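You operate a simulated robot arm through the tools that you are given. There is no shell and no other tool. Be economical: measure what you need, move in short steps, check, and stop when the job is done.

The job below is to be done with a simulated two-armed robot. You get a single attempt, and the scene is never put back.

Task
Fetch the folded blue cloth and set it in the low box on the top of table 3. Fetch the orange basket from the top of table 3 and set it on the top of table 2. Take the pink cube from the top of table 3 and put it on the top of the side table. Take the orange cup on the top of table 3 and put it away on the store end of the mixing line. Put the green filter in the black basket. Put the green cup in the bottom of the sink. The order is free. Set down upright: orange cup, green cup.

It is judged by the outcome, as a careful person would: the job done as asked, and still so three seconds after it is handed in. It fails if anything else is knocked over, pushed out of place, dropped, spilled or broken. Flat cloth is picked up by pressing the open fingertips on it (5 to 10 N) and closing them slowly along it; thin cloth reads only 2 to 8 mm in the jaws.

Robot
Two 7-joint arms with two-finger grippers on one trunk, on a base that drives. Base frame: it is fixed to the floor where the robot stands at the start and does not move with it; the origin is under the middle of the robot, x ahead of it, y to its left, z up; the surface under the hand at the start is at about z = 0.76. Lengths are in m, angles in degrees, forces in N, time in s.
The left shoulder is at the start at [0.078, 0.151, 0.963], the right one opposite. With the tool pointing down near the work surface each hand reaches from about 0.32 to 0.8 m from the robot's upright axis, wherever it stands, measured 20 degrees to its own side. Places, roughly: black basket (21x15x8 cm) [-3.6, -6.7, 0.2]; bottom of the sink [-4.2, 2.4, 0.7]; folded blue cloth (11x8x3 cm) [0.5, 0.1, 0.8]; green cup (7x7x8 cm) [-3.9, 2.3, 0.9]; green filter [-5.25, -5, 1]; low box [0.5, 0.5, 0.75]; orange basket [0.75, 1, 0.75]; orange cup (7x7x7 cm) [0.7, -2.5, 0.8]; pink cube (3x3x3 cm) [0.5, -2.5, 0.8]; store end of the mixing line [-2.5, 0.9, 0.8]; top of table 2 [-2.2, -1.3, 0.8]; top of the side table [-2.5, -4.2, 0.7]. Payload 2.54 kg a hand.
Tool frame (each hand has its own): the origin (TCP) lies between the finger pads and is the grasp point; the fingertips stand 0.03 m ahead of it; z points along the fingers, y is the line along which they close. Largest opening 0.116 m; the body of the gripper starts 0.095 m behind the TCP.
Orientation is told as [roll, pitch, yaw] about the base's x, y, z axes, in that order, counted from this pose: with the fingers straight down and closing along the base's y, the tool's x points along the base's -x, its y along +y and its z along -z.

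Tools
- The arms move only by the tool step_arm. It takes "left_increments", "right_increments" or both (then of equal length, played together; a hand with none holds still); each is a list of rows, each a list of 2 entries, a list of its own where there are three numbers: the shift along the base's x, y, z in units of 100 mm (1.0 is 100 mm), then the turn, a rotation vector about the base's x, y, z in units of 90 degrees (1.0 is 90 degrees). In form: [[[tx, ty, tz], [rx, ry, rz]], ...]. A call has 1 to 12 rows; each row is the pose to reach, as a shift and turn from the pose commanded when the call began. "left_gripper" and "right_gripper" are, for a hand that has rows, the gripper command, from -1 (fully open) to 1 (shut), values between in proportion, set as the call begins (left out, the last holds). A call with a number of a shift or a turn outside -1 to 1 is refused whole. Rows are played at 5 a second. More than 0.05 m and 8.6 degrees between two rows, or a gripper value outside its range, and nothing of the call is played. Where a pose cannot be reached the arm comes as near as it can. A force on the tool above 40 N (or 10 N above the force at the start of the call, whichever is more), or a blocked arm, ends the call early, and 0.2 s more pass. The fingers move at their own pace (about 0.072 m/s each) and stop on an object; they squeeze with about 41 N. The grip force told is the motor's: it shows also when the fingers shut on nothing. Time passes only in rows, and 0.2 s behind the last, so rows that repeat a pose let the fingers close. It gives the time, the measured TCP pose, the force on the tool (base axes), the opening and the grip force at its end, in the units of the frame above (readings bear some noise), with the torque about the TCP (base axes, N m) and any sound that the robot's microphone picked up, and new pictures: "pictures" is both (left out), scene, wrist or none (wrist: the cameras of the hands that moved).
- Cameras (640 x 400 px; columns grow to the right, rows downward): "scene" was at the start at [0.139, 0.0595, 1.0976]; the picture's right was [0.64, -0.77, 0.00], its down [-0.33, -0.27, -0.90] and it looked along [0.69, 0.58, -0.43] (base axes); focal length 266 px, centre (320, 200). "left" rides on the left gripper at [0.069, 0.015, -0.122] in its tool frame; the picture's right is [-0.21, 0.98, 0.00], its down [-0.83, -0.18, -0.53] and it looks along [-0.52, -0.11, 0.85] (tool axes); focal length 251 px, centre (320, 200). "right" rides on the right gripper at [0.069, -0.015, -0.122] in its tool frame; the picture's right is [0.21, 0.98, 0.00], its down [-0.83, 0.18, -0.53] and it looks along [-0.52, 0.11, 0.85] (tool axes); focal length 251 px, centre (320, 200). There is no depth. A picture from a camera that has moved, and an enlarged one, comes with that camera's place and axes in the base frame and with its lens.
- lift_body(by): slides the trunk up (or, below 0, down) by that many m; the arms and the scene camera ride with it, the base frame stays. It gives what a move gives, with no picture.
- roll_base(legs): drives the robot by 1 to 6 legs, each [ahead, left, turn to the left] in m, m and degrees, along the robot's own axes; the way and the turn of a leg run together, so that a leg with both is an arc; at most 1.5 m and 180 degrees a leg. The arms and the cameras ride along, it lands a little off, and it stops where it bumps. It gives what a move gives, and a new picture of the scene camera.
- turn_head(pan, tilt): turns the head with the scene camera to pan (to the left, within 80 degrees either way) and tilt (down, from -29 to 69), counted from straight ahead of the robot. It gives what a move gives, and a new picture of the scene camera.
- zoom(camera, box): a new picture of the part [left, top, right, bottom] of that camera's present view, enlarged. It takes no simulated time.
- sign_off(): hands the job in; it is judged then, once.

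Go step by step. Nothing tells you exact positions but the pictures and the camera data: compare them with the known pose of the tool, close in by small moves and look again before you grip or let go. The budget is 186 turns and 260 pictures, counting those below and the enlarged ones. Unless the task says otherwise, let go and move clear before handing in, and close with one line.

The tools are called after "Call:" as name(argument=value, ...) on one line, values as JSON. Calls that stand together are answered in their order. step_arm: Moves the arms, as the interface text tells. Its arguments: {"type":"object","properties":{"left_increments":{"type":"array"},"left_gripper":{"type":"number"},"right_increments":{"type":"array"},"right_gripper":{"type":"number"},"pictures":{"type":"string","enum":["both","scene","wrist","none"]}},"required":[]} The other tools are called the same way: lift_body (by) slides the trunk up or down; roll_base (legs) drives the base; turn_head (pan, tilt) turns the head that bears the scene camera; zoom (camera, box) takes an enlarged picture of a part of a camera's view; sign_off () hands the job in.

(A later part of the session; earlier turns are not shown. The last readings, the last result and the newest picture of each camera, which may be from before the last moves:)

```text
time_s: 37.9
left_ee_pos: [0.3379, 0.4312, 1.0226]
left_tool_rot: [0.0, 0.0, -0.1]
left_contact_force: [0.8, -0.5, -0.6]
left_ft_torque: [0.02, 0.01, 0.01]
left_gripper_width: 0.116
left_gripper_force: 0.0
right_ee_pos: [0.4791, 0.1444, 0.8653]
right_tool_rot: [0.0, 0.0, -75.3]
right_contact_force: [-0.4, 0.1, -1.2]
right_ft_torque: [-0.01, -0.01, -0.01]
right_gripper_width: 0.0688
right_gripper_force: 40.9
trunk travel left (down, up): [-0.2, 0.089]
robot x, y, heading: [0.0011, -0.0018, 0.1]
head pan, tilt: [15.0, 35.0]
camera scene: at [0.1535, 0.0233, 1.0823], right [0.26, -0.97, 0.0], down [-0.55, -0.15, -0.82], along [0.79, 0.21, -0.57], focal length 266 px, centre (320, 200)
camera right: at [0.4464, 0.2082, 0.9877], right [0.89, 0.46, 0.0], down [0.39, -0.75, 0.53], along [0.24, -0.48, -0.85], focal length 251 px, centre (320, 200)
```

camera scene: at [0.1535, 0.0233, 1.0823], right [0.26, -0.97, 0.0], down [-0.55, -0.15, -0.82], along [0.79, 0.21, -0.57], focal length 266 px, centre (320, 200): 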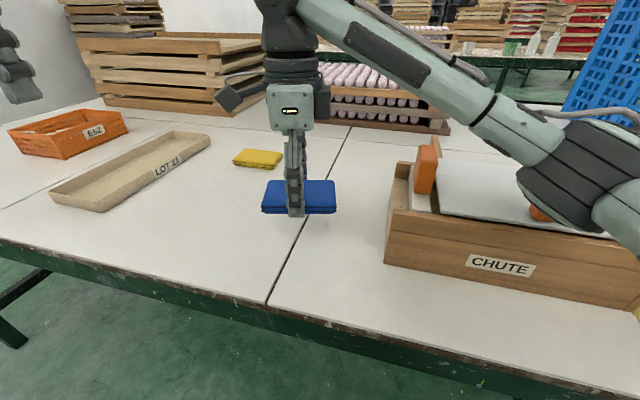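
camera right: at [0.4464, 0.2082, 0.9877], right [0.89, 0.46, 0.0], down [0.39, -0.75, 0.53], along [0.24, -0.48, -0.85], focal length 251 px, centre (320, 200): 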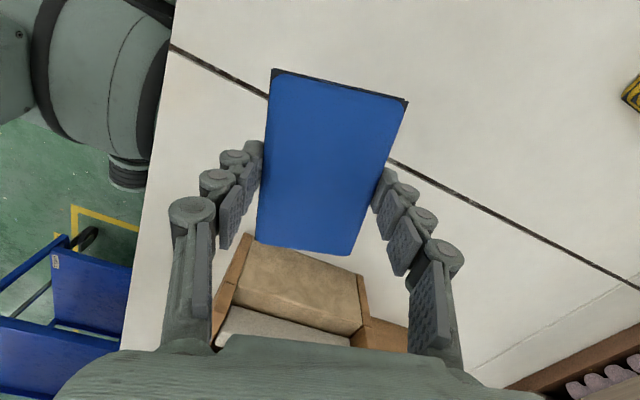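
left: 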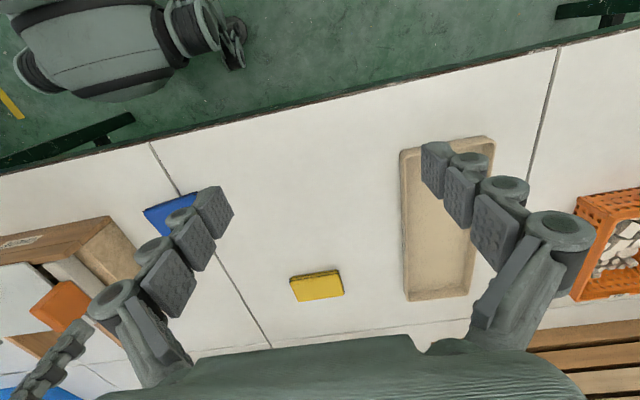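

The cloth is held. I turn it so its long side lies along x.

Call:
step_arm(right_increments=[[[0, 0, 0.02], [0, 0, 0.07]], [[0, 0, 0.04], [0, 0, 0.14]], [[0, 0, 0.06], [0, 0, 0.21]], [[0, 0, 0.08], [0, 0, 0.28]], [[0, 0, 0.1], [0, 0, 0.35]], [[0, 0, 0.12], [0, 0, 0.42]], [[0, 0, 0.14], [0, 0, 0.49]], [[0, 0, 0.16], [0, 0, 0.56]], [[0, 0, 0.18], [0, 0, 0.63]], [[0, 0, 0.2], [0, 0, 0.7]], [[0, 0, 0.2], [0, 0, 0.77]], [[0, 0, 0.2], [0, 0, 0.84]]], pictures="wrist")

Call:
turn_head(pan=60, tilt=30)

```text
time_s: 40.5
left_ee_pos: [0.338, 0.4307, 1.0219]
left_tool_rot: [0.0, 0.0, 0.0]
left_contact_force: [-0.2, 0.2, -0.4]
left_ft_torque: [0.01, -0.01, 0.02]
left_gripper_width: 0.116
left_gripper_force: 0.1
right_ee_pos: [0.4782, 0.1447, 0.8865]
right_tool_rot: [0.0, 0.0, 0.6]
right_contact_force: [-0.6, -0.6, -0.3]
right_ft_torque: [0.01, 0.0, 0.03]
right_gripper_width: 0.0686
right_gripper_force: 41.1
trunk travel left (down, up): [-0.2, 0.089]
robot x, y, heading: [0.0006, -0.002, 0.1]
head pan, tilt: [15.0, 35.0]
camera right: at [0.4098, 0.1296, 1.0081], right [-0.22, 0.97, 0.0], down [0.82, 0.19, 0.53], along [0.52, 0.12, -0.85], focal length 251 px, centre (320, 200)
```

right: 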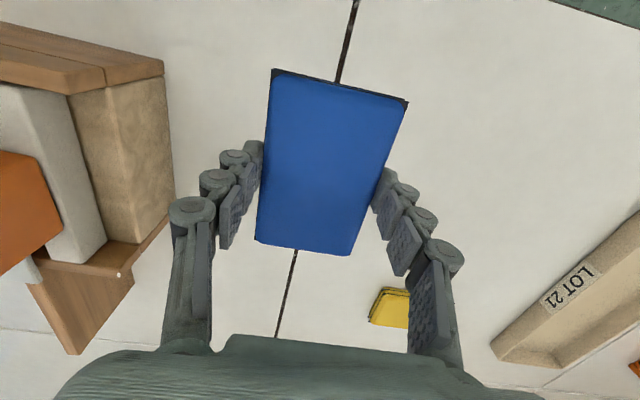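

```text
time_s: 41.6
left_ee_pos: [0.3402, 0.4315, 1.0222]
left_tool_rot: [-0.1, 0.0, 0.1]
left_contact_force: [0.3, 0.2, -0.5]
left_ft_torque: [0.0, -0.02, -0.03]
left_gripper_width: 0.1159
left_gripper_force: 0.0
right_ee_pos: [0.4785, 0.1455, 0.886]
right_tool_rot: [0.0, 0.0, 0.3]
right_contact_force: [0.0, -0.7, 0.0]
right_ft_torque: [0.01, -0.01, -0.01]
right_gripper_width: 0.0685
right_gripper_force: 41.0
trunk travel left (down, up): [-0.2, 0.089]
robot x, y, heading: [0.0003, 0.0022, 0.0]
head pan, tilt: [60.0, 30.0]
camera scene: at [0.1137, 0.0788, 1.0901], right [0.87, -0.5, 0.0], down [-0.25, -0.43, -0.87], along [0.43, 0.75, -0.5], focal length 266 px, centre (320, 200)
```

scene: 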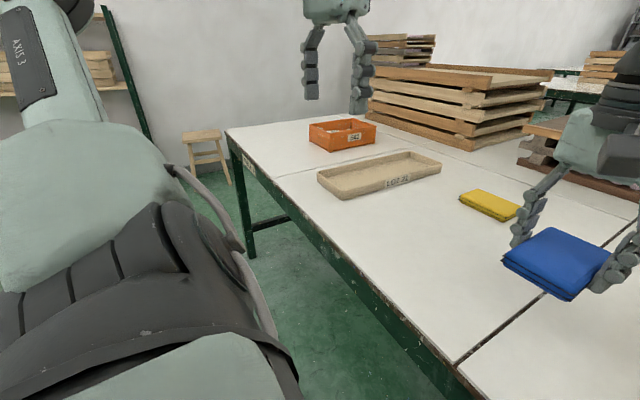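

The way along the table is clear. I slide left 0.46 m so the right hand comes over the low box.

Call:
roll_base(legs=[[0, 0.46, 0]])

Call:
step_arm(right_increments=[[[0.15, 0, 0], [0, 0, 0]], [[0.35, 0, 0], [0, 0, 0]], [[0.55, 0, 0], [0, 0, 0]], [[0.75, 0, 0], [0, 0, 0]], [[0.85, 0, 0], [0, 0, 0]], [[0.85, 0, 0], [0, 0, 0]]], pictures="wrist")

Call:
turn_head(pan=15, tilt=35)

```text
time_s: 46.6
left_ee_pos: [0.3418, 0.8929, 1.021]
left_tool_rot: [0.0, 0.0, -0.3]
left_contact_force: [-0.4, -0.9, -0.5]
left_ft_torque: [0.0, 0.02, -0.03]
left_gripper_width: 0.1162
left_gripper_force: 0.1
right_ee_pos: [0.4813, 0.6055, 0.886]
right_tool_rot: [0.0, 0.0, 0.1]
right_contact_force: [0.4, 0.0, -0.8]
right_ft_torque: [0.0, -0.02, -0.01]
right_gripper_width: 0.0687
right_gripper_force: 41.2
trunk travel left (down, up): [-0.2, 0.089]
robot x, y, heading: [0.0043, 0.4637, -0.2]
head pan, tilt: [60.0, 30.0]
camera scene: at [0.1153, 0.5418, 1.0901], right [0.86, -0.5, 0.0], down [-0.25, -0.43, -0.87], along [0.44, 0.75, -0.5], focal length 266 px, centre (320, 200)
```

scene: 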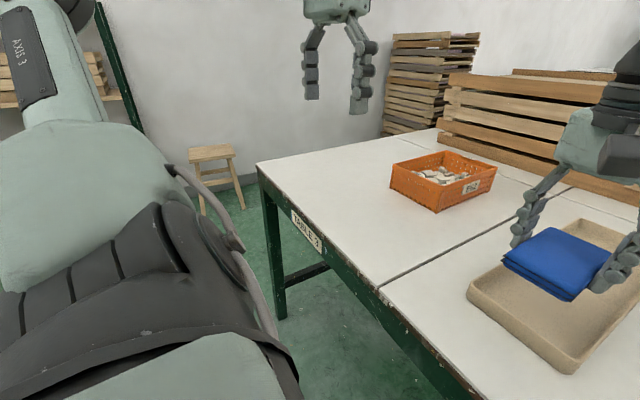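

```text
time_s: 48.0
left_ee_pos: [0.3408, 0.8934, 1.021]
left_tool_rot: [0.0, -0.1, -0.3]
left_contact_force: [0.1, 0.3, -0.7]
left_ft_torque: [0.01, -0.01, -0.01]
left_gripper_width: 0.1159
left_gripper_force: 0.0
right_ee_pos: [0.5651, 0.6075, 0.8873]
right_tool_rot: [0.0, 0.0, 0.1]
right_contact_force: [-0.7, -0.3, -0.8]
right_ft_torque: [-0.01, 0.01, 0.0]
right_gripper_width: 0.0686
right_gripper_force: 41.3
trunk travel left (down, up): [-0.2, 0.089]
robot x, y, heading: [0.0025, 0.4637, -0.2]
head pan, tilt: [60.0, 30.0]
camera right: at [0.4966, 0.5916, 1.0091], right [-0.22, 0.98, 0.0], down [0.83, 0.18, 0.53], along [0.52, 0.12, -0.85], focal length 251 px, centre (320, 200)
```

right: 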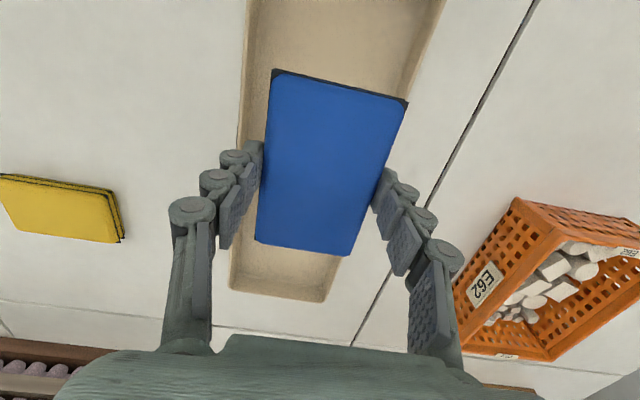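

```text
time_s: 49.1
left_ee_pos: [0.3413, 0.893, 1.0224]
left_tool_rot: [0.0, 0.1, -0.3]
left_contact_force: [-0.1, 0.1, 0.3]
left_ft_torque: [0.0, 0.01, -0.02]
left_gripper_width: 0.1159
left_gripper_force: 0.0
right_ee_pos: [0.5663, 0.6065, 0.8875]
right_tool_rot: [0.0, 0.0, 0.1]
right_contact_force: [0.0, 0.2, -0.5]
right_ft_torque: [-0.01, 0.03, -0.01]
right_gripper_width: 0.069
right_gripper_force: 40.7
trunk travel left (down, up): [-0.2, 0.089]
robot x, y, heading: [0.0045, 0.4622, -0.3]
head pan, tilt: [15.0, 35.0]
camera scene: at [0.1548, 0.4861, 1.0824], right [0.25, -0.97, 0.0], down [-0.55, -0.15, -0.82], along [0.79, 0.21, -0.57], focal length 266 px, centre (320, 200)
```

scene: 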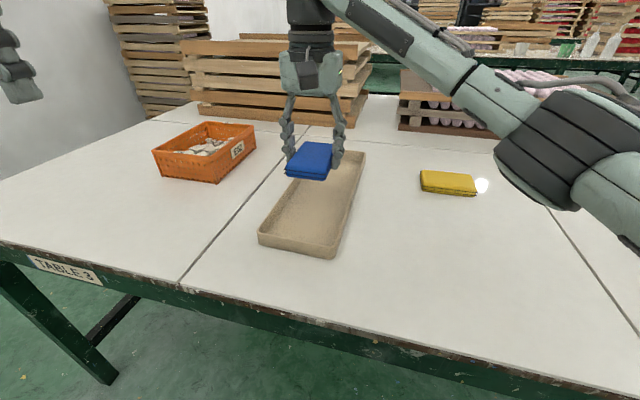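

Hand is centred over the box (box x 0.43–0.795, y 0.536–0.67). I lower the cloth.

Call:
step_arm(right_increments=[[[0, -0.03, -0.15], [0, 0, 0]], [[0, -0.03, -0.3], [0, 0, 0]], [[0, -0.03, -0.45], [0, 0, 0]], [[0, -0.03, -0.6], [0, 0, 0]], [[0, -0.03, -0.7], [0, 0, 0]], [[0, -0.03, -0.78], [0, 0, 0]], [[0, -0.03, -0.82], [0, 0, 0]], [[0, -0.03, -0.84], [0, 0, 0]], [[0, -0.03, -0.86], [0, 0, 0]]], pictures="scene")

```text
time_s: 51.1
left_ee_pos: [0.3423, 0.8931, 1.0227]
left_tool_rot: [-0.1, -0.1, -0.3]
left_contact_force: [0.2, -0.5, -0.5]
left_ft_torque: [0.0, -0.02, 0.01]
left_gripper_width: 0.116
left_gripper_force: 0.0
right_ee_pos: [0.5661, 0.6031, 0.8012]
right_tool_rot: [0.0, 0.0, 0.1]
right_contact_force: [-0.3, -0.5, 0.8]
right_ft_torque: [0.01, 0.01, 0.0]
right_gripper_width: 0.0684
right_gripper_force: 40.9
trunk travel left (down, up): [-0.2, 0.089]
robot x, y, heading: [0.0038, 0.4616, -0.5]
head pan, tilt: [15.0, 35.0]
camera scene: at [0.1548, 0.486, 1.0823], right [0.25, -0.97, 0.0], down [-0.55, -0.15, -0.82], along [0.79, 0.21, -0.57], focal length 266 px, centre (320, 200)
```

scene: 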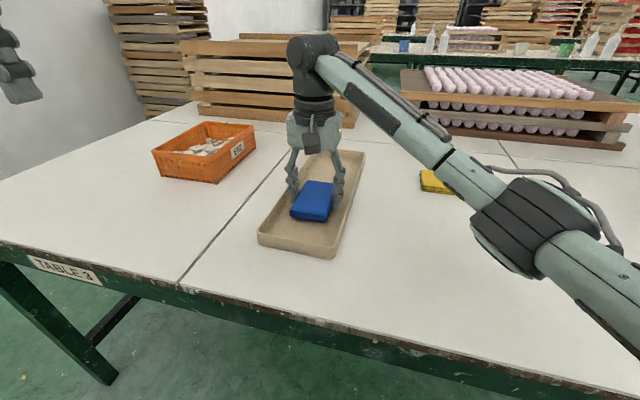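

Call:
step_arm(right_increments=[[[0, 0, -0.02], [0, 0, 0]], [[0, 0, -0.04], [0, 0, 0]], [[0, 0, -0.06], [0, 0, 0]]], pictures="none")

```text
time_s: 51.9
left_ee_pos: [0.341, 0.8932, 1.0213]
left_tool_rot: [0.0, 0.0, -0.3]
left_contact_force: [-0.4, 0.4, 0.5]
left_ft_torque: [0.04, -0.03, 0.01]
left_gripper_width: 0.1161
left_gripper_force: 0.1
right_ee_pos: [0.5653, 0.6035, 0.7956]
right_tool_rot: [0.0, 0.0, 0.1]
right_contact_force: [0.3, 0.4, -0.1]
right_ft_torque: [-0.01, 0.02, -0.03]
right_gripper_width: 0.0686
right_gripper_force: 41.0
trunk travel left (down, up): [-0.2, 0.089]
robot x, y, heading: [0.0003, 0.4627, -0.3]
head pan, tilt: [15.0, 35.0]
```

Call:
step_arm(right_increments=[[[0, 0, -0.02], [0, 0, 0]], [[0, 0, -0.03], [0, 0, 0]], [[0, 0, -0.04], [0, 0, 0]]], pictures="none")

```text
time_s: 52.7
left_ee_pos: [0.3413, 0.8927, 1.0233]
left_tool_rot: [0.0, -0.2, -0.3]
left_contact_force: [0.4, 0.5, 0.0]
left_ft_torque: [0.02, 0.01, -0.01]
left_gripper_width: 0.1159
left_gripper_force: 0.0
right_ee_pos: [0.5656, 0.6034, 0.794]
right_tool_rot: [0.2, -0.4, 0.0]
right_contact_force: [5.3, 0.1, 28.2]
right_ft_torque: [-0.36, 0.63, 0.02]
right_gripper_width: 0.0687
right_gripper_force: 41.4
trunk travel left (down, up): [-0.2, 0.089]
robot x, y, heading: [0.0006, 0.4636, -0.2]
head pan, tilt: [15.0, 35.0]
```

The cloth is on the box floor. I release with a small opening and rise.

Call:
step_arm(right_increments=[[[0, 0, 0.02], [0, 0, 0]], [[0, 0, 0.03], [0, 0, 0]], [[0, 0, 0.1], [0, 0, 0]], [[0, 0, 0.3], [0, 0, 0]], [[0, 0, 0.6], [0, 0, 0]], [[0, 0, 1.0], [0, 0, 0]]], right_gripper=-0.5, pictures="both")

```text
time_s: 54.1
left_ee_pos: [0.3411, 0.8926, 1.0223]
left_tool_rot: [0.0, -0.1, -0.3]
left_contact_force: [-1.0, 0.0, 0.1]
left_ft_torque: [0.01, 0.03, 0.02]
left_gripper_width: 0.1159
left_gripper_force: 0.1
right_ee_pos: [0.5644, 0.601, 0.8903]
right_tool_rot: [0.0, 0.0, 0.0]
right_contact_force: [0.3, 0.3, -0.7]
right_ft_torque: [0.0, -0.01, -0.02]
right_gripper_width: 0.087
right_gripper_force: 0.1
trunk travel left (down, up): [-0.2, 0.089]
robot x, y, heading: [0.0, 0.4651, -0.3]
head pan, tilt: [15.0, 35.0]
camera scene: at [0.1545, 0.486, 1.0824], right [0.25, -0.97, 0.0], down [-0.55, -0.15, -0.82], along [0.79, 0.21, -0.57], focal length 266 px, centre (320, 200)
camera right: at [0.4959, 0.5865, 1.0118], right [-0.21, 0.98, 0.0], down [0.83, 0.18, 0.53], along [0.52, 0.11, -0.85], focal length 251 px, centre (320, 200)
```

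scene: 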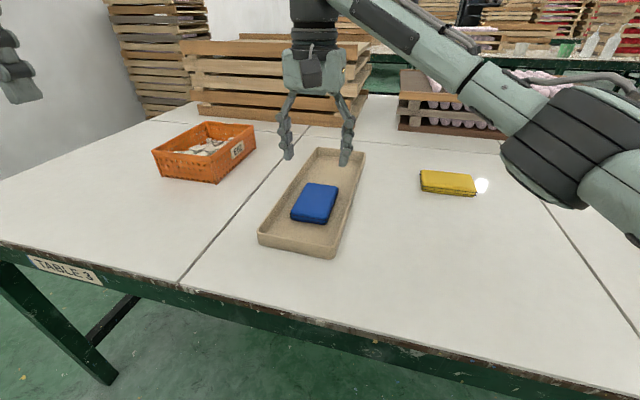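
right: 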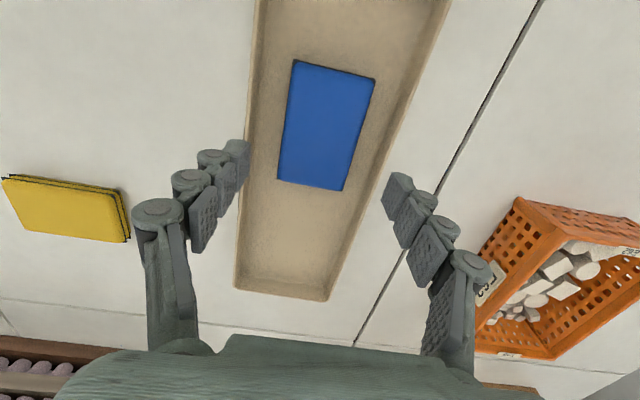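

The cloth lies fully inside the box. Next the orange basket: I slide left to bring the right hand near it and look.

Call:
roll_base(legs=[[0, 0.35, 0.3]])

Call:
step_arm(right_increments=[[[0, 0, 0.3], [0, 0, 0]], [[0, 0, 0.5], [0, 0, 0]]], right_gripper=-1, pictures="wrist")

```text
time_s: 58.0
left_ee_pos: [0.3392, 1.2438, 1.0226]
left_tool_rot: [0.0, -0.1, 0.2]
left_contact_force: [0.0, 0.5, -0.4]
left_ft_torque: [0.04, 0.01, -0.01]
left_gripper_width: 0.1163
left_gripper_force: 0.0
right_ee_pos: [0.5655, 0.9531, 0.8895]
right_tool_rot: [0.0, 0.1, 0.3]
right_contact_force: [-1.0, 0.2, 0.2]
right_ft_torque: [-0.02, -0.02, 0.0]
right_gripper_width: 0.0865
right_gripper_force: 0.0
trunk travel left (down, up): [-0.2, 0.089]
robot x, y, heading: [0.0021, 0.813, 0.1]
head pan, tilt: [15.0, 35.0]
camera scene: at [0.1554, 0.8355, 1.0824], right [0.26, -0.97, 0.0], down [-0.55, -0.15, -0.82], along [0.79, 0.21, -0.57], focal length 266 px, centre (320, 200)
```

scene: 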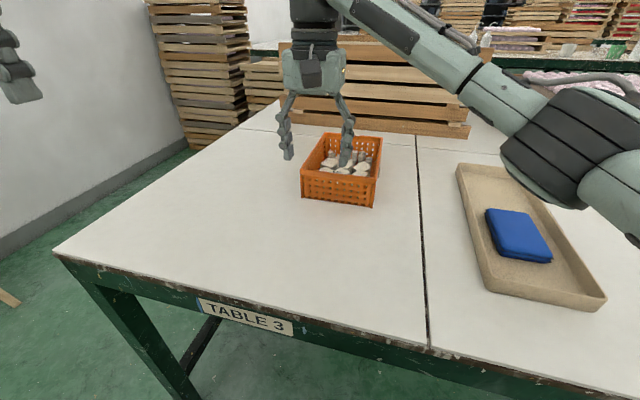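

```text
time_s: 58.6
left_ee_pos: [0.3395, 1.2433, 1.0222]
left_tool_rot: [0.0, 0.0, 0.1]
left_contact_force: [-0.2, -0.5, -0.1]
left_ft_torque: [0.01, -0.02, 0.01]
left_gripper_width: 0.116
left_gripper_force: 0.1
right_ee_pos: [0.5633, 0.9547, 0.9384]
right_tool_rot: [0.0, 0.0, 0.4]
right_contact_force: [-1.4, 0.6, 0.0]
right_ft_torque: [-0.01, 0.03, 0.02]
right_gripper_width: 0.1159
right_gripper_force: 0.1
trunk travel left (down, up): [-0.2, 0.089]
robot x, y, heading: [0.0047, 0.8104, 0.3]
head pan, tilt: [15.0, 35.0]
camera right: at [0.4953, 0.9385, 1.0603], right [-0.22, 0.98, 0.0], down [0.82, 0.19, 0.53], along [0.52, 0.12, -0.85], focal length 251 px, centre (320, 200)
```

right: 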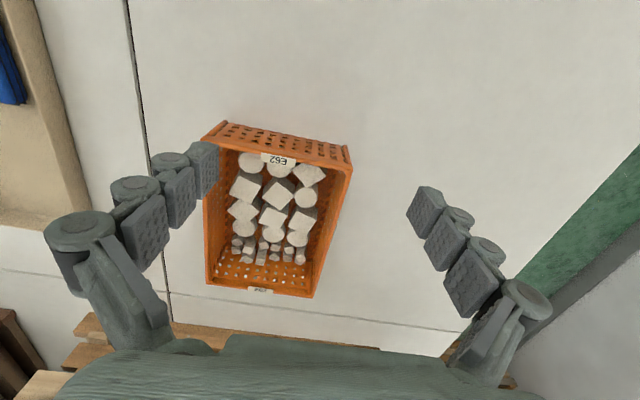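

The basket spans about x 0.593–0.797, y 0.85–0.996, rim near z 0.835, with samples inside. I will carry it level with both hands pinching the two side walls; first I bring both hands above those walls.

Call:
step_arm(right_increments=[[[0.35, -0.33, 0], [0, 0, 0]], [[0.7, -0.66, 0], [0, 0, 0]], [[1.0, -1.0, 0], [0, 0, 0]]], left_increments=[[[0.35, -0.2, 0], [0, 0, 0]], [[0.7, -0.4, 0], [0, 0, 0]], [[1.0, -0.6, 0], [0, 0, 0]]], pictures="none")

Call:
step_arm(right_increments=[[[0.1, 0, 0], [0, 0, 0]], [[0.2, 0, 0], [0, 0, 0]], [[0.32, 0, 0], [0, 0, 0]]], left_increments=[[[0.35, -0.33, 0], [0, 0, 0]], [[0.7, -0.66, 0], [0, 0, 0]], [[1.0, -0.8, 0], [0, 0, 0]]], pictures="none")

Call:
step_arm(left_increments=[[[0.35, -0.1, -0.2], [0, 0, 0]], [[0.7, -0.2, -0.4], [0, 0, 0]], [[1.0, -0.3, -0.6], [0, 0, 0]]], left_gripper=-1, pictures="both")

```text
time_s: 59.4
left_ee_pos: [0.44, 1.1841, 1.023]
left_tool_rot: [-0.1, 0.0, 0.1]
left_contact_force: [0.1, -0.2, -0.2]
left_ft_torque: [0.0, 0.05, 0.02]
left_gripper_width: 0.1161
left_gripper_force: 0.1
right_ee_pos: [0.6647, 0.8539, 0.9386]
right_tool_rot: [0.0, 0.0, 0.4]
right_contact_force: [-0.6, 0.1, -0.7]
right_ft_torque: [0.03, 0.03, 0.01]
right_gripper_width: 0.1161
right_gripper_force: 0.1
trunk travel left (down, up): [-0.2, 0.089]
robot x, y, heading: [0.0019, 0.8113, 0.2]
head pan, tilt: [15.0, 35.0]
```

```text
time_s: 60.2
left_ee_pos: [0.5389, 1.1028, 1.0221]
left_tool_rot: [0.0, -0.1, 0.1]
left_contact_force: [-1.0, 0.2, 0.6]
left_ft_torque: [-0.01, 0.0, 0.03]
left_gripper_width: 0.116
left_gripper_force: 0.2
right_ee_pos: [0.6851, 0.8534, 0.9397]
right_tool_rot: [0.0, 0.1, 0.4]
right_contact_force: [-0.7, -0.4, -0.2]
right_ft_torque: [0.02, 0.01, 0.0]
right_gripper_width: 0.116
right_gripper_force: 0.1
right hand out of reach, approached as far as the arm can: row 3
trunk travel left (down, up): [-0.2, 0.089]
robot x, y, heading: [0.0044, 0.81, 0.0]
head pan, tilt: [15.0, 35.0]
```

```text
time_s: 61.0
left_ee_pos: [0.6401, 1.0741, 0.9601]
left_tool_rot: [0.0, 0.0, 0.2]
left_contact_force: [-0.1, 0.1, 0.0]
left_ft_torque: [-0.02, 0.02, 0.0]
left_gripper_width: 0.1158
left_gripper_force: 0.0
right_ee_pos: [0.6855, 0.8529, 0.9384]
right_tool_rot: [0.1, 0.1, 0.4]
right_contact_force: [-0.5, -0.2, -0.9]
right_ft_torque: [0.01, 0.02, 0.01]
right_gripper_width: 0.1158
right_gripper_force: 0.1
trunk travel left (down, up): [-0.2, 0.089]
robot x, y, heading: [0.0055, 0.8124, 0.3]
head pan, tilt: [15.0, 35.0]
camera scene: at [0.1562, 0.8356, 1.0822], right [0.26, -0.97, 0.0], down [-0.55, -0.15, -0.82], along [0.79, 0.21, -0.57], focal length 266 px, centre (320, 200)
camera left: at [0.5731, 1.0888, 1.0825], right [0.21, 0.98, 0.0], down [0.83, -0.18, 0.53], along [0.52, -0.11, -0.85], focal length 251 px, centre (320, 200)
```

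scene: 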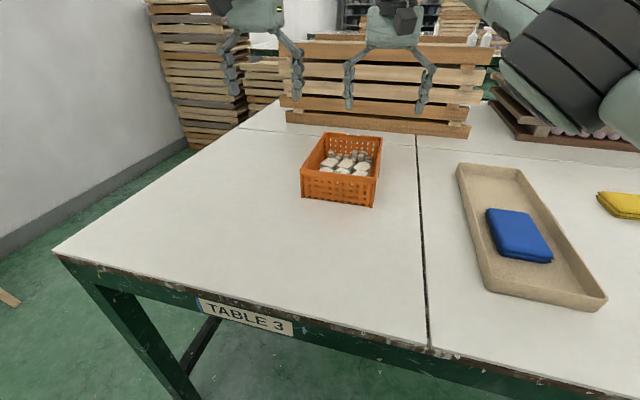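
left: 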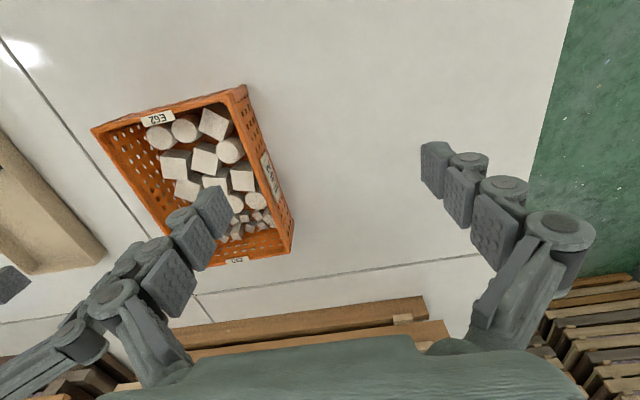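

Both hands are near; I zoom on the left camera to fix the basket's rim.

Call:
zoom(camera="left", box=[70, 60, 330, 280])

Call:
zoom(camera="right", box=[160, 0, 480, 200])

```text
1.82 times, centred on (200, 170) of left
camera zoom: at [0.5731, 1.0888, 1.0825], right [0.21, 0.98, 0.0], down [0.83, -0.18, 0.53], along [0.52, -0.11, -0.85], focal length 457 px, centre (538, 254)
```

zoom: 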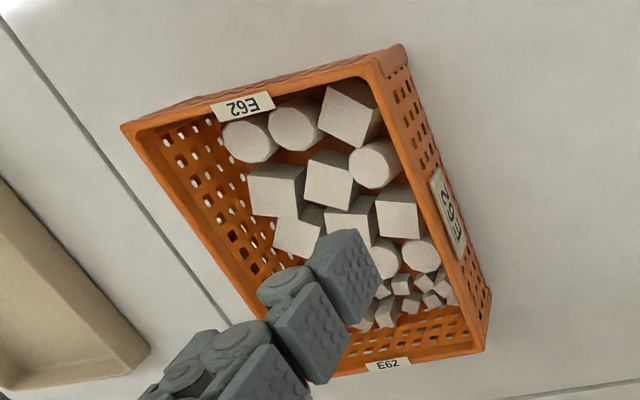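

```text
2.00 times, centred on (320, 100) of right
camera zoom: at [0.6166, 0.8384, 1.0605], right [-0.22, 0.98, 0.0], down [0.83, 0.19, 0.53], along [0.52, 0.12, -0.85], focal length 503 px, centre (320, 400)
```

zoom: 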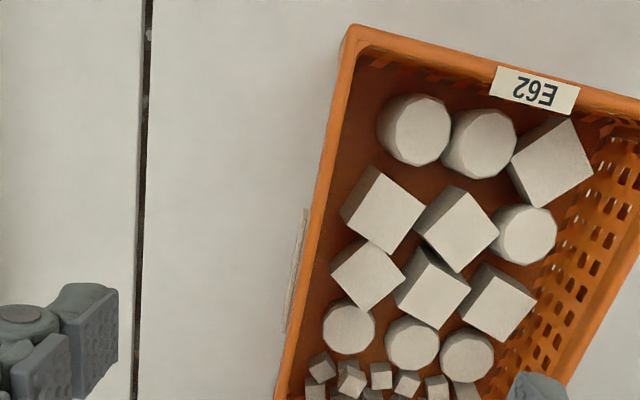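

The wall rims are at y ≈ 0.850 and 0.996. I narrow both grippers to about 35 mm and move the left hand over its wall, then check.

Call:
step_arm(left_increments=[[[0.1, -0.2, 0], [0, 0, 0]], [[0.25, -0.4, 0], [0, 0, 0]], [[0.4, -0.6, 0], [0, 0, 0]], [[0.45, -0.78, 0], [0, 0, 0]], [[0.45, -0.78, -0.2], [0, 0, 0]], [[0.45, -0.78, -0.2], [0, 0, 0]]], right_increments=[[[0, 0, 0], [0, 0, 0]], [[0, 0, 0], [0, 0, 0]], [[0, -0.03, 0], [0, 0, 0]], [[0, -0.03, 0], [0, 0, 0]], [[0, -0.03, 0], [0, 0, 0]], [[0, -0.03, 0], [0, 0, 0]]], left_gripper=0.4, right_gripper=0.4, pictures="both")

```text
time_s: 62.4
left_ee_pos: [0.6372, 1.0235, 0.926]
left_tool_rot: [0.0, 0.0, 0.1]
left_contact_force: [0.2, -0.3, -0.2]
left_ft_torque: [0.02, -0.02, 0.0]
left_gripper_width: 0.0351
left_gripper_force: 0.1
left hand out of reach, approached as far as the arm can: row 1, 2, 3, 4, 5, 6
right_ee_pos: [0.684, 0.8502, 0.9413]
right_tool_rot: [-0.1, 0.0, 0.4]
right_contact_force: [0.2, -0.6, 0.3]
right_ft_torque: [0.01, -0.03, 0.01]
right_gripper_width: 0.0347
right_gripper_force: 0.1
trunk travel left (down, up): [-0.2, 0.089]
robot x, y, heading: [0.006, 0.8136, 0.0]
head pan, tilt: [15.0, 35.0]
camera scene: at [0.1553, 0.8354, 1.0824], right [0.26, -0.97, 0.0], down [-0.55, -0.15, -0.82], along [0.79, 0.21, -0.57], focal length 266 px, centre (320, 200)
camera right: at [0.6158, 0.8352, 1.0618], right [-0.22, 0.98, 0.0], down [0.82, 0.19, 0.53], along [0.52, 0.12, -0.85], focal length 251 px, centre (320, 200)
camera left: at [0.5706, 1.0389, 1.0476], right [0.21, 0.98, 0.0], down [0.82, -0.18, 0.54], along [0.52, -0.11, -0.84], focal length 251 px, centre (320, 200)
```

scene: 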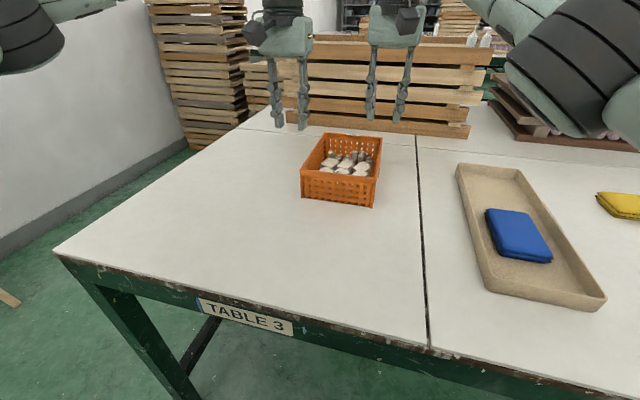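
right: 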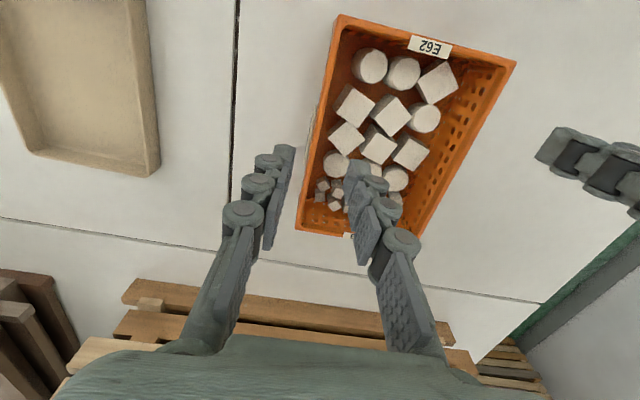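
left: 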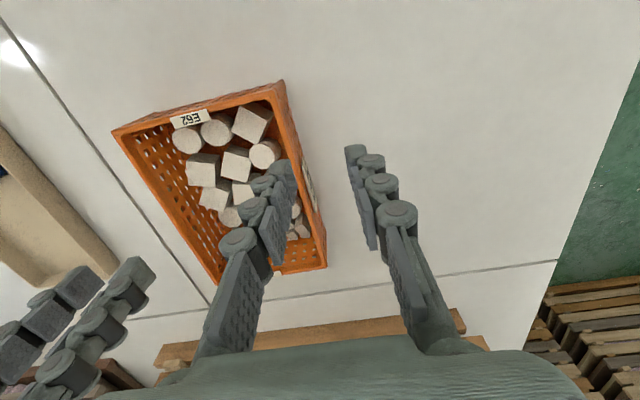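

The left arm is near its reach limit. I look down to see how much room the base has ahead of the table edge.

Call:
turn_head(pan=0, tilt=69)

```text
time_s: 63.4
left_ee_pos: [0.6389, 1.0248, 0.9256]
left_tool_rot: [-0.1, -0.1, 0.1]
left_contact_force: [-0.4, 0.1, 0.0]
left_ft_torque: [-0.03, 0.01, -0.02]
left_gripper_width: 0.0346
left_gripper_force: 0.0
right_ee_pos: [0.684, 0.8511, 0.9404]
right_tool_rot: [0.0, 0.1, 0.4]
right_contact_force: [-0.1, 0.4, 0.2]
right_ft_torque: [-0.02, -0.02, 0.0]
right_gripper_width: 0.0349
right_gripper_force: 0.0
trunk travel left (down, up): [-0.2, 0.089]
robot x, y, heading: [0.005, 0.8111, -0.0]
head pan, tilt: [0.0, 68.8]
camera scene: at [0.1263, 0.8126, 1.0387], right [0.0, -1.0, 0.0], down [-0.93, 0.0, -0.36], along [0.36, 0.0, -0.93], focal length 266 px, centre (320, 200)
```

scene: 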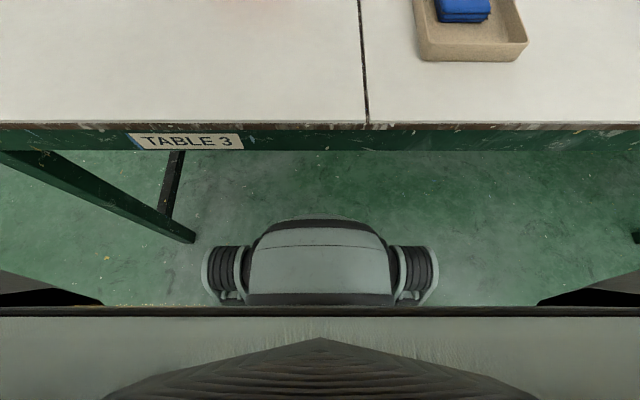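

The edge is at x ≈ 0.34 and the base is low enough to pass beneath the apron, with legs well to the sides. I drive 0.10 m ahead to gain reach.

Call:
roll_base(legs=[[0.1, 0.0, 0]])

Call:
step_arm(left_increments=[[[0, 0, 0], [0, 0, 0]], [[0, 0, 0], [0, 0, 0]], [[0, 0, 0], [0, 0, 0]]], right_increments=[[[-0.3, 0, 0], [0, 0, 0]], [[-0.6, 0, 0], [0, 0, 0]], [[-0.9, 0, 0], [0, 0, 0]]], pictures="none")

```text
time_s: 64.6
left_ee_pos: [0.7381, 1.0252, 0.9264]
left_tool_rot: [-0.2, -0.1, 0.2]
left_contact_force: [-0.2, -0.2, -0.4]
left_ft_torque: [0.03, 0.0, 0.0]
left_gripper_width: 0.0347
left_gripper_force: 0.0
right_ee_pos: [0.7836, 0.8503, 0.9401]
right_tool_rot: [0.1, 0.0, 0.4]
right_contact_force: [-0.5, 0.2, -0.6]
right_ft_torque: [0.04, 0.02, 0.01]
right_gripper_width: 0.0346
right_gripper_force: 0.0
trunk travel left (down, up): [-0.2, 0.089]
robot x, y, heading: [0.0987, 0.8124, -0.1]
head pan, tilt: [0.0, 68.8]
camera scene: at [0.2255, 0.8127, 1.0386], right [0.0, -1.0, 0.0], down [-0.93, 0.0, -0.36], along [0.36, 0.0, -0.93], focal length 266 px, centre (320, 200)
```

scene: 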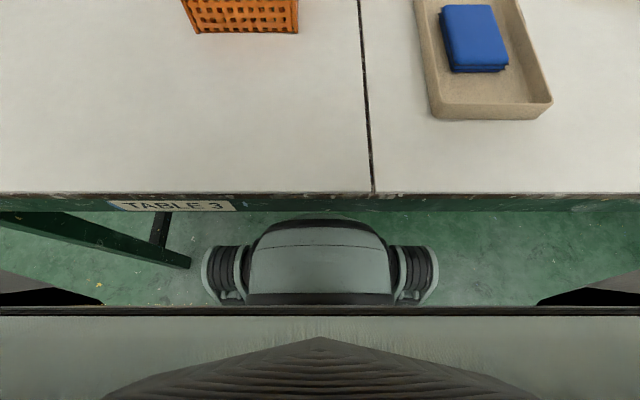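

```text
time_s: 65.4
left_ee_pos: [0.7375, 1.0238, 0.9265]
left_tool_rot: [-0.2, 0.0, 0.1]
left_contact_force: [-0.2, 0.3, 0.4]
left_ft_torque: [-0.01, -0.01, 0.01]
left_gripper_width: 0.0347
left_gripper_force: 0.0
right_ee_pos: [0.694, 0.8497, 0.9412]
right_tool_rot: [0.0, 0.1, 0.2]
right_contact_force: [0.3, 0.1, 0.7]
right_ft_torque: [0.03, -0.01, -0.06]
right_gripper_width: 0.0345
right_gripper_force: 0.0
trunk travel left (down, up): [-0.2, 0.089]
robot x, y, heading: [0.1017, 0.8123, 0.0]
head pan, tilt: [0.0, 68.8]
```

Call:
step_arm(left_increments=[[[-0.2, -0.1, 0], [0, 0, 0]], [[-0.43, -0.2, 0], [0, 0, 0]], [[-0.43, -0.28, 0], [0, 0, 0]], [[-0.43, -0.28, -0.15], [0, 0, 0]], [[-0.43, -0.28, -0.3], [0, 0, 0]]], right_increments=[[[0, 0, 0], [0, 0, 0]], [[0, 0, 0], [0, 0, 0]], [[0, 0, 0], [0, 0, 0]], [[0, 0, -0.2], [0, 0, 0]], [[0, 0, -0.45], [0, 0, 0]]], pictures="wrist")

Call:
turn_head(pan=8, tilt=35)

```text
time_s: 66.6
left_ee_pos: [0.6941, 0.9975, 0.8946]
left_tool_rot: [0.0, -0.1, 0.1]
left_contact_force: [-0.7, 0.2, 0.7]
left_ft_torque: [0.01, -0.04, 0.01]
left_gripper_width: 0.035
left_gripper_force: 0.1
right_ee_pos: [0.6935, 0.849, 0.8956]
right_tool_rot: [0.0, 0.2, 0.4]
right_contact_force: [-0.1, 0.0, -0.1]
right_ft_torque: [0.0, -0.05, 0.03]
right_gripper_width: 0.0347
right_gripper_force: 0.0
trunk travel left (down, up): [-0.2, 0.089]
robot x, y, heading: [0.1007, 0.8111, -0.2]
head pan, tilt: [0.0, 68.8]
camera right: at [0.6253, 0.8341, 1.0173], right [-0.22, 0.98, 0.0], down [0.83, 0.19, 0.53], along [0.52, 0.12, -0.85], focal length 251 px, centre (320, 200)
camera left: at [0.6265, 1.0112, 1.0164], right [0.21, 0.98, 0.0], down [0.83, -0.18, 0.54], along [0.52, -0.11, -0.84], focal length 251 px, centre (320, 200)
```

right: 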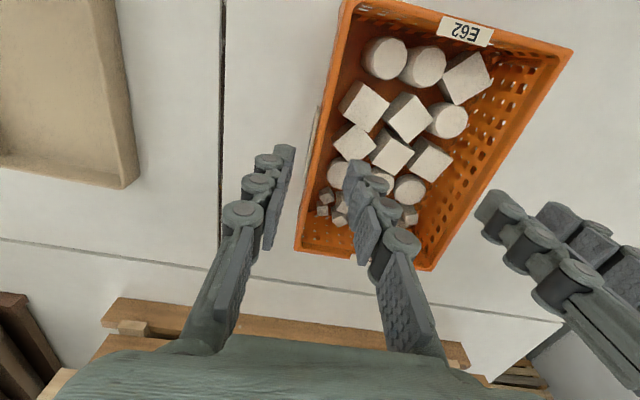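
left: 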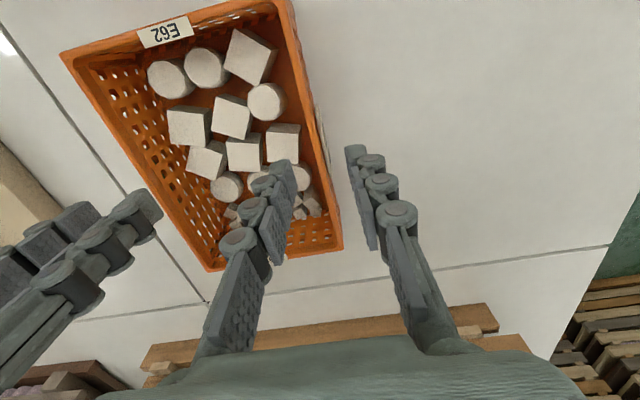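

```text
time_s: 67.6
left_ee_pos: [0.6937, 0.9963, 0.8948]
left_tool_rot: [-0.1, -0.1, 0.1]
left_contact_force: [-1.1, -0.6, -0.1]
left_ft_torque: [-0.02, 0.0, -0.01]
left_gripper_width: 0.0348
left_gripper_force: 0.0
right_ee_pos: [0.6944, 0.8493, 0.8963]
right_tool_rot: [-0.1, 0.0, 0.5]
right_contact_force: [0.7, 0.1, -0.8]
right_ft_torque: [0.0, 0.02, -0.02]
right_gripper_width: 0.0349
right_gripper_force: 0.1
trunk travel left (down, up): [-0.2, 0.089]
robot x, y, heading: [0.0999, 0.8121, -0.0]
head pan, tilt: [8.0, 35.0]
camera scene: at [0.2562, 0.8249, 1.0823], right [0.14, -0.99, 0.0], down [-0.57, -0.08, -0.82], along [0.81, 0.11, -0.57], focal length 266 px, centre (320, 200)
```

scene: 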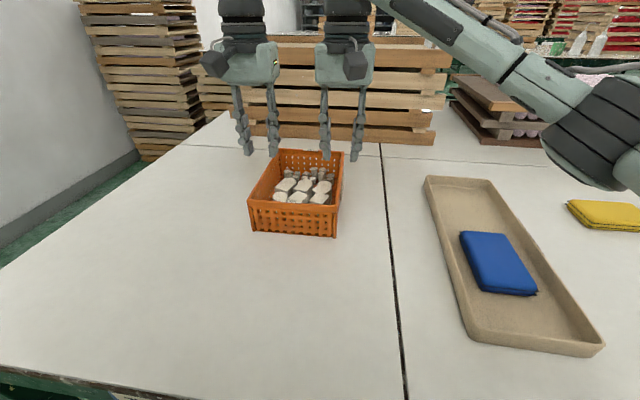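

Each wall passes between its fingers. I lower both hands so the tips straddle the walls.

Call:
step_arm(left_increments=[[[0, 0, -0.15], [0, 0, 0]], [[0, 0, -0.3], [0, 0, 0]], [[0, 0, -0.4], [0, 0, 0]], [[0, 0, -0.5], [0, 0, 0]]], right_increments=[[[0, -0.02, -0.15], [0, 0, 0]], [[0, -0.02, -0.3], [0, 0, 0]], [[0, -0.02, -0.4], [0, 0, 0]], [[0, -0.02, -0.5], [0, 0, 0]]], pictures="both")

```text
time_s: 68.6
left_ee_pos: [0.6964, 0.9961, 0.845]
left_tool_rot: [-0.2, -0.2, 0.1]
left_contact_force: [0.4, 0.1, 0.2]
left_ft_torque: [0.02, 0.01, -0.02]
left_gripper_width: 0.0349
left_gripper_force: 0.0
right_ee_pos: [0.6944, 0.849, 0.8458]
right_tool_rot: [0.0, 0.0, 0.3]
right_contact_force: [1.3, -0.2, 0.1]
right_ft_torque: [0.02, -0.01, -0.01]
right_gripper_width: 0.0346
right_gripper_force: 0.0
trunk travel left (down, up): [-0.2, 0.089]
robot x, y, heading: [0.1021, 0.8106, 0.0]
head pan, tilt: [8.0, 35.0]
camera scene: at [0.2563, 0.8249, 1.0824], right [0.14, -0.99, 0.0], down [-0.57, -0.08, -0.82], along [0.81, 0.11, -0.57], focal length 266 px, centre (320, 200)
camera right: at [0.6245, 0.8327, 0.9675], right [-0.22, 0.98, 0.0], down [0.82, 0.19, 0.53], along [0.52, 0.12, -0.85], focal length 251 px, centre (320, 200)
camera left: at [0.6266, 1.0113, 0.9674], right [0.21, 0.98, 0.0], down [0.83, -0.18, 0.54], along [0.52, -0.11, -0.84], focal length 251 px, centre (320, 200)
```

scene: 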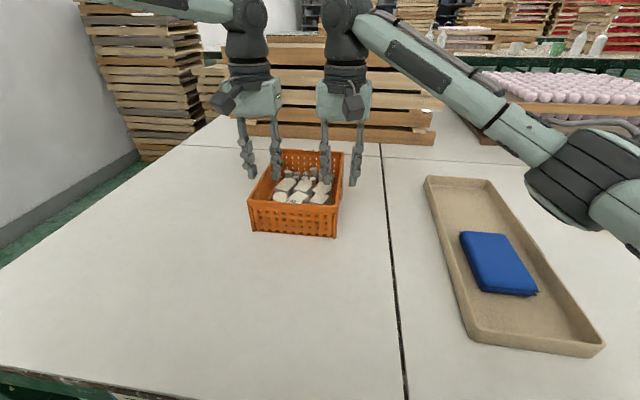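
right: 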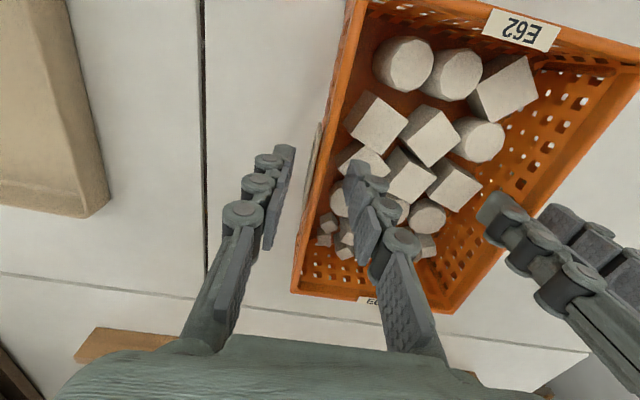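
left: 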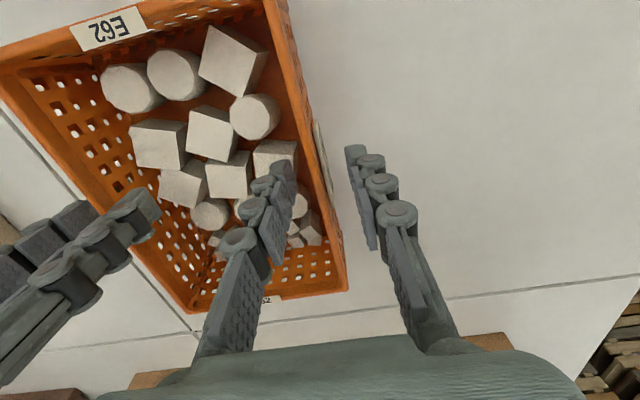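

The rim is more like z 0.825, so I lower a further 12 mm for a proper bite.

Call:
step_arm(left_increments=[[[0, 0, -0.05], [0, 0, 0]], [[0, 0, -0.1], [0, 0, 0]], [[0, 0, -0.13], [0, 0, 0]]], right_increments=[[[0, 0, -0.05], [0, 0, 0]], [[0, 0, -0.1], [0, 0, 0]], [[0, 0, -0.13], [0, 0, 0]]], pictures="wrist")

```text
time_s: 69.4
left_ee_pos: [0.6941, 0.9977, 0.8327]
left_tool_rot: [0.0, -0.1, 0.1]
left_contact_force: [-0.8, -0.7, -0.2]
left_ft_torque: [-0.02, 0.0, 0.03]
left_gripper_width: 0.0349
left_gripper_force: 0.2
right_ee_pos: [0.6936, 0.8475, 0.8327]
right_tool_rot: [0.0, 0.0, 0.4]
right_contact_force: [0.3, 0.1, -0.7]
right_ft_torque: [0.01, 0.0, -0.02]
right_gripper_width: 0.035
right_gripper_force: 0.0
trunk travel left (down, up): [-0.2, 0.089]
robot x, y, heading: [0.1013, 0.8101, -0.1]
head pan, tilt: [8.0, 35.0]
camera right: at [0.6247, 0.8333, 0.9544], right [-0.22, 0.98, 0.0], down [0.82, 0.19, 0.53], along [0.52, 0.12, -0.85], focal length 251 px, centre (320, 200)
camera left: at [0.6262, 1.0118, 0.9542], right [0.21, 0.98, 0.0], down [0.83, -0.18, 0.54], along [0.52, -0.12, -0.84], focal length 251 px, centre (320, 200)
```

right: 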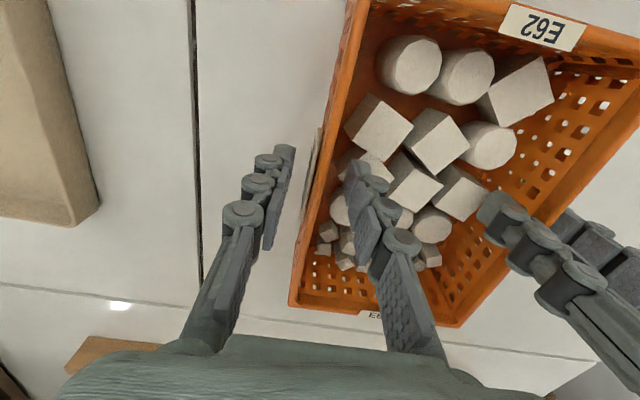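
left: 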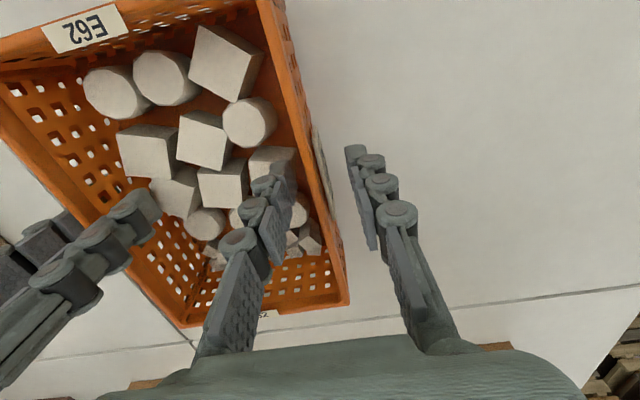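

No contact with the samples. I close both grippers on the walls.

Call:
step_arm(left_increments=[[[0, 0, 0], [0, 0, 0]], [[0, 0, 0], [0, 0, 0]], [[0, 0, 0], [0, 0, 0]], [[0, 0, 0], [0, 0, 0]], [[0, 0, 0], [0, 0, 0]]], right_increments=[[[0, 0, 0], [0, 0, 0]], [[0, 0, 0], [0, 0, 0]], [[0, 0, 0], [0, 0, 0]], [[0, 0, 0], [0, 0, 0]], [[0, 0, 0], [0, 0, 0]]], left_gripper=1, right_gripper=1, pictures="wrist")

```text
time_s: 70.6
left_ee_pos: [0.6939, 0.9956, 0.8324]
left_tool_rot: [-0.1, -0.2, 0.0]
left_contact_force: [1.4, -15.7, 0.0]
left_ft_torque: [-0.39, 0.03, 0.28]
left_gripper_width: 0.006
left_gripper_force: 32.9
right_ee_pos: [0.6934, 0.8501, 0.8323]
right_tool_rot: [0.1, 0.0, 0.4]
right_contact_force: [-1.5, 15.1, 0.5]
right_ft_torque: [0.4, -0.03, -0.07]
right_gripper_width: 0.006
right_gripper_force: 32.4
trunk travel left (down, up): [-0.2, 0.089]
robot x, y, heading: [0.0977, 0.8132, -0.1]
head pan, tilt: [8.0, 35.0]
camera right: at [0.6245, 0.8341, 0.9544], right [-0.22, 0.97, 0.0], down [0.82, 0.19, 0.53], along [0.52, 0.12, -0.85], focal length 251 px, centre (320, 200)
camera left: at [0.6264, 1.0111, 0.9543], right [0.21, 0.98, 0.0], down [0.82, -0.18, 0.54], along [0.52, -0.12, -0.84], focal length 251 px, centre (320, 200)
```

right: 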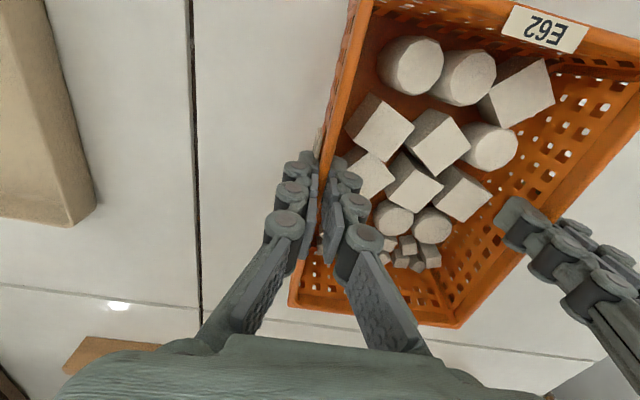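
left: 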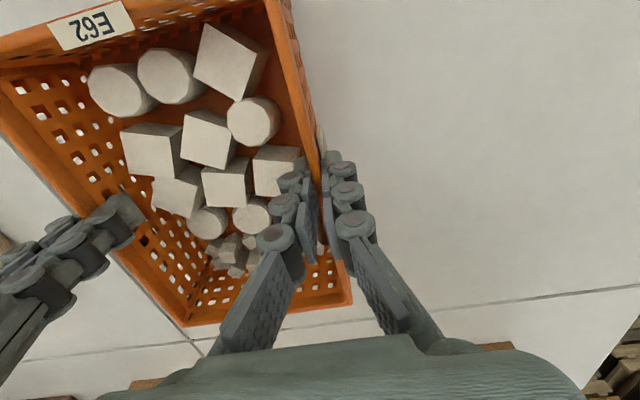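

Both walls are held (6 mm). There is a 15 N pull between the hands, so I relax that by moving them 1.5 mm together and lift in unison.

Call:
step_arm(left_increments=[[[0, -0.015, 0], [0, 0, 0]], [[0, -0.015, 0.05], [0, 0, 0]], [[0, -0.015, 0.12], [0, 0, 0]], [[0, -0.015, 0.2], [0, 0, 0]], [[0, -0.015, 0.3], [0, 0, 0]], [[0, -0.015, 0.4], [0, 0, 0]], [[0, -0.015, 0.5], [0, 0, 0]], [[0, -0.015, 0.6], [0, 0, 0]]], right_increments=[[[0, 0.015, 0], [0, 0, 0]], [[0, 0.015, 0.05], [0, 0, 0]], [[0, 0.015, 0.12], [0, 0, 0]], [[0, 0.015, 0.2], [0, 0, 0]], [[0, 0.015, 0.3], [0, 0, 0]], [[0, 0.015, 0.4], [0, 0, 0]], [[0, 0.015, 0.5], [0, 0, 0]], [[0, 0.015, 0.6], [0, 0, 0]]], pictures="scene")

```text
time_s: 72.4
left_ee_pos: [0.6941, 0.9945, 0.8927]
left_tool_rot: [0.0, -0.1, 0.1]
left_contact_force: [3.1, -1.3, -1.8]
left_ft_torque: [0.05, -0.16, 0.32]
left_gripper_width: 0.0058
left_gripper_force: 32.0
right_ee_pos: [0.6936, 0.8498, 0.8916]
right_tool_rot: [-0.1, 0.0, 0.4]
right_contact_force: [-2.5, 0.7, -0.6]
right_ft_torque: [-0.01, 0.15, 0.14]
right_gripper_width: 0.0058
right_gripper_force: 32.5
trunk travel left (down, up): [-0.2, 0.089]
robot x, y, heading: [0.0998, 0.8116, -0.0]
head pan, tilt: [8.0, 35.0]
camera scene: at [0.2564, 0.8249, 1.0823], right [0.14, -0.99, 0.0], down [-0.57, -0.08, -0.82], along [0.81, 0.11, -0.57], focal length 266 px, centre (320, 200)
```

scene: 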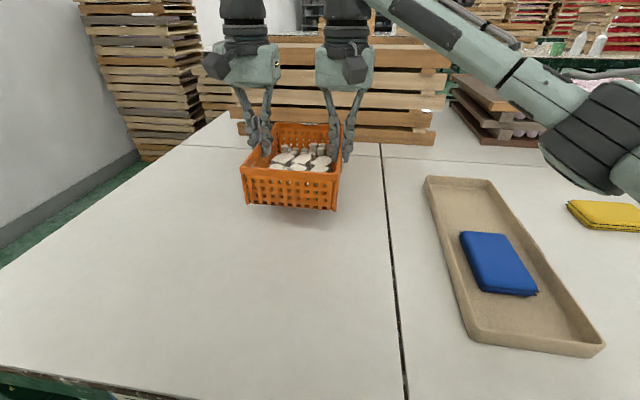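

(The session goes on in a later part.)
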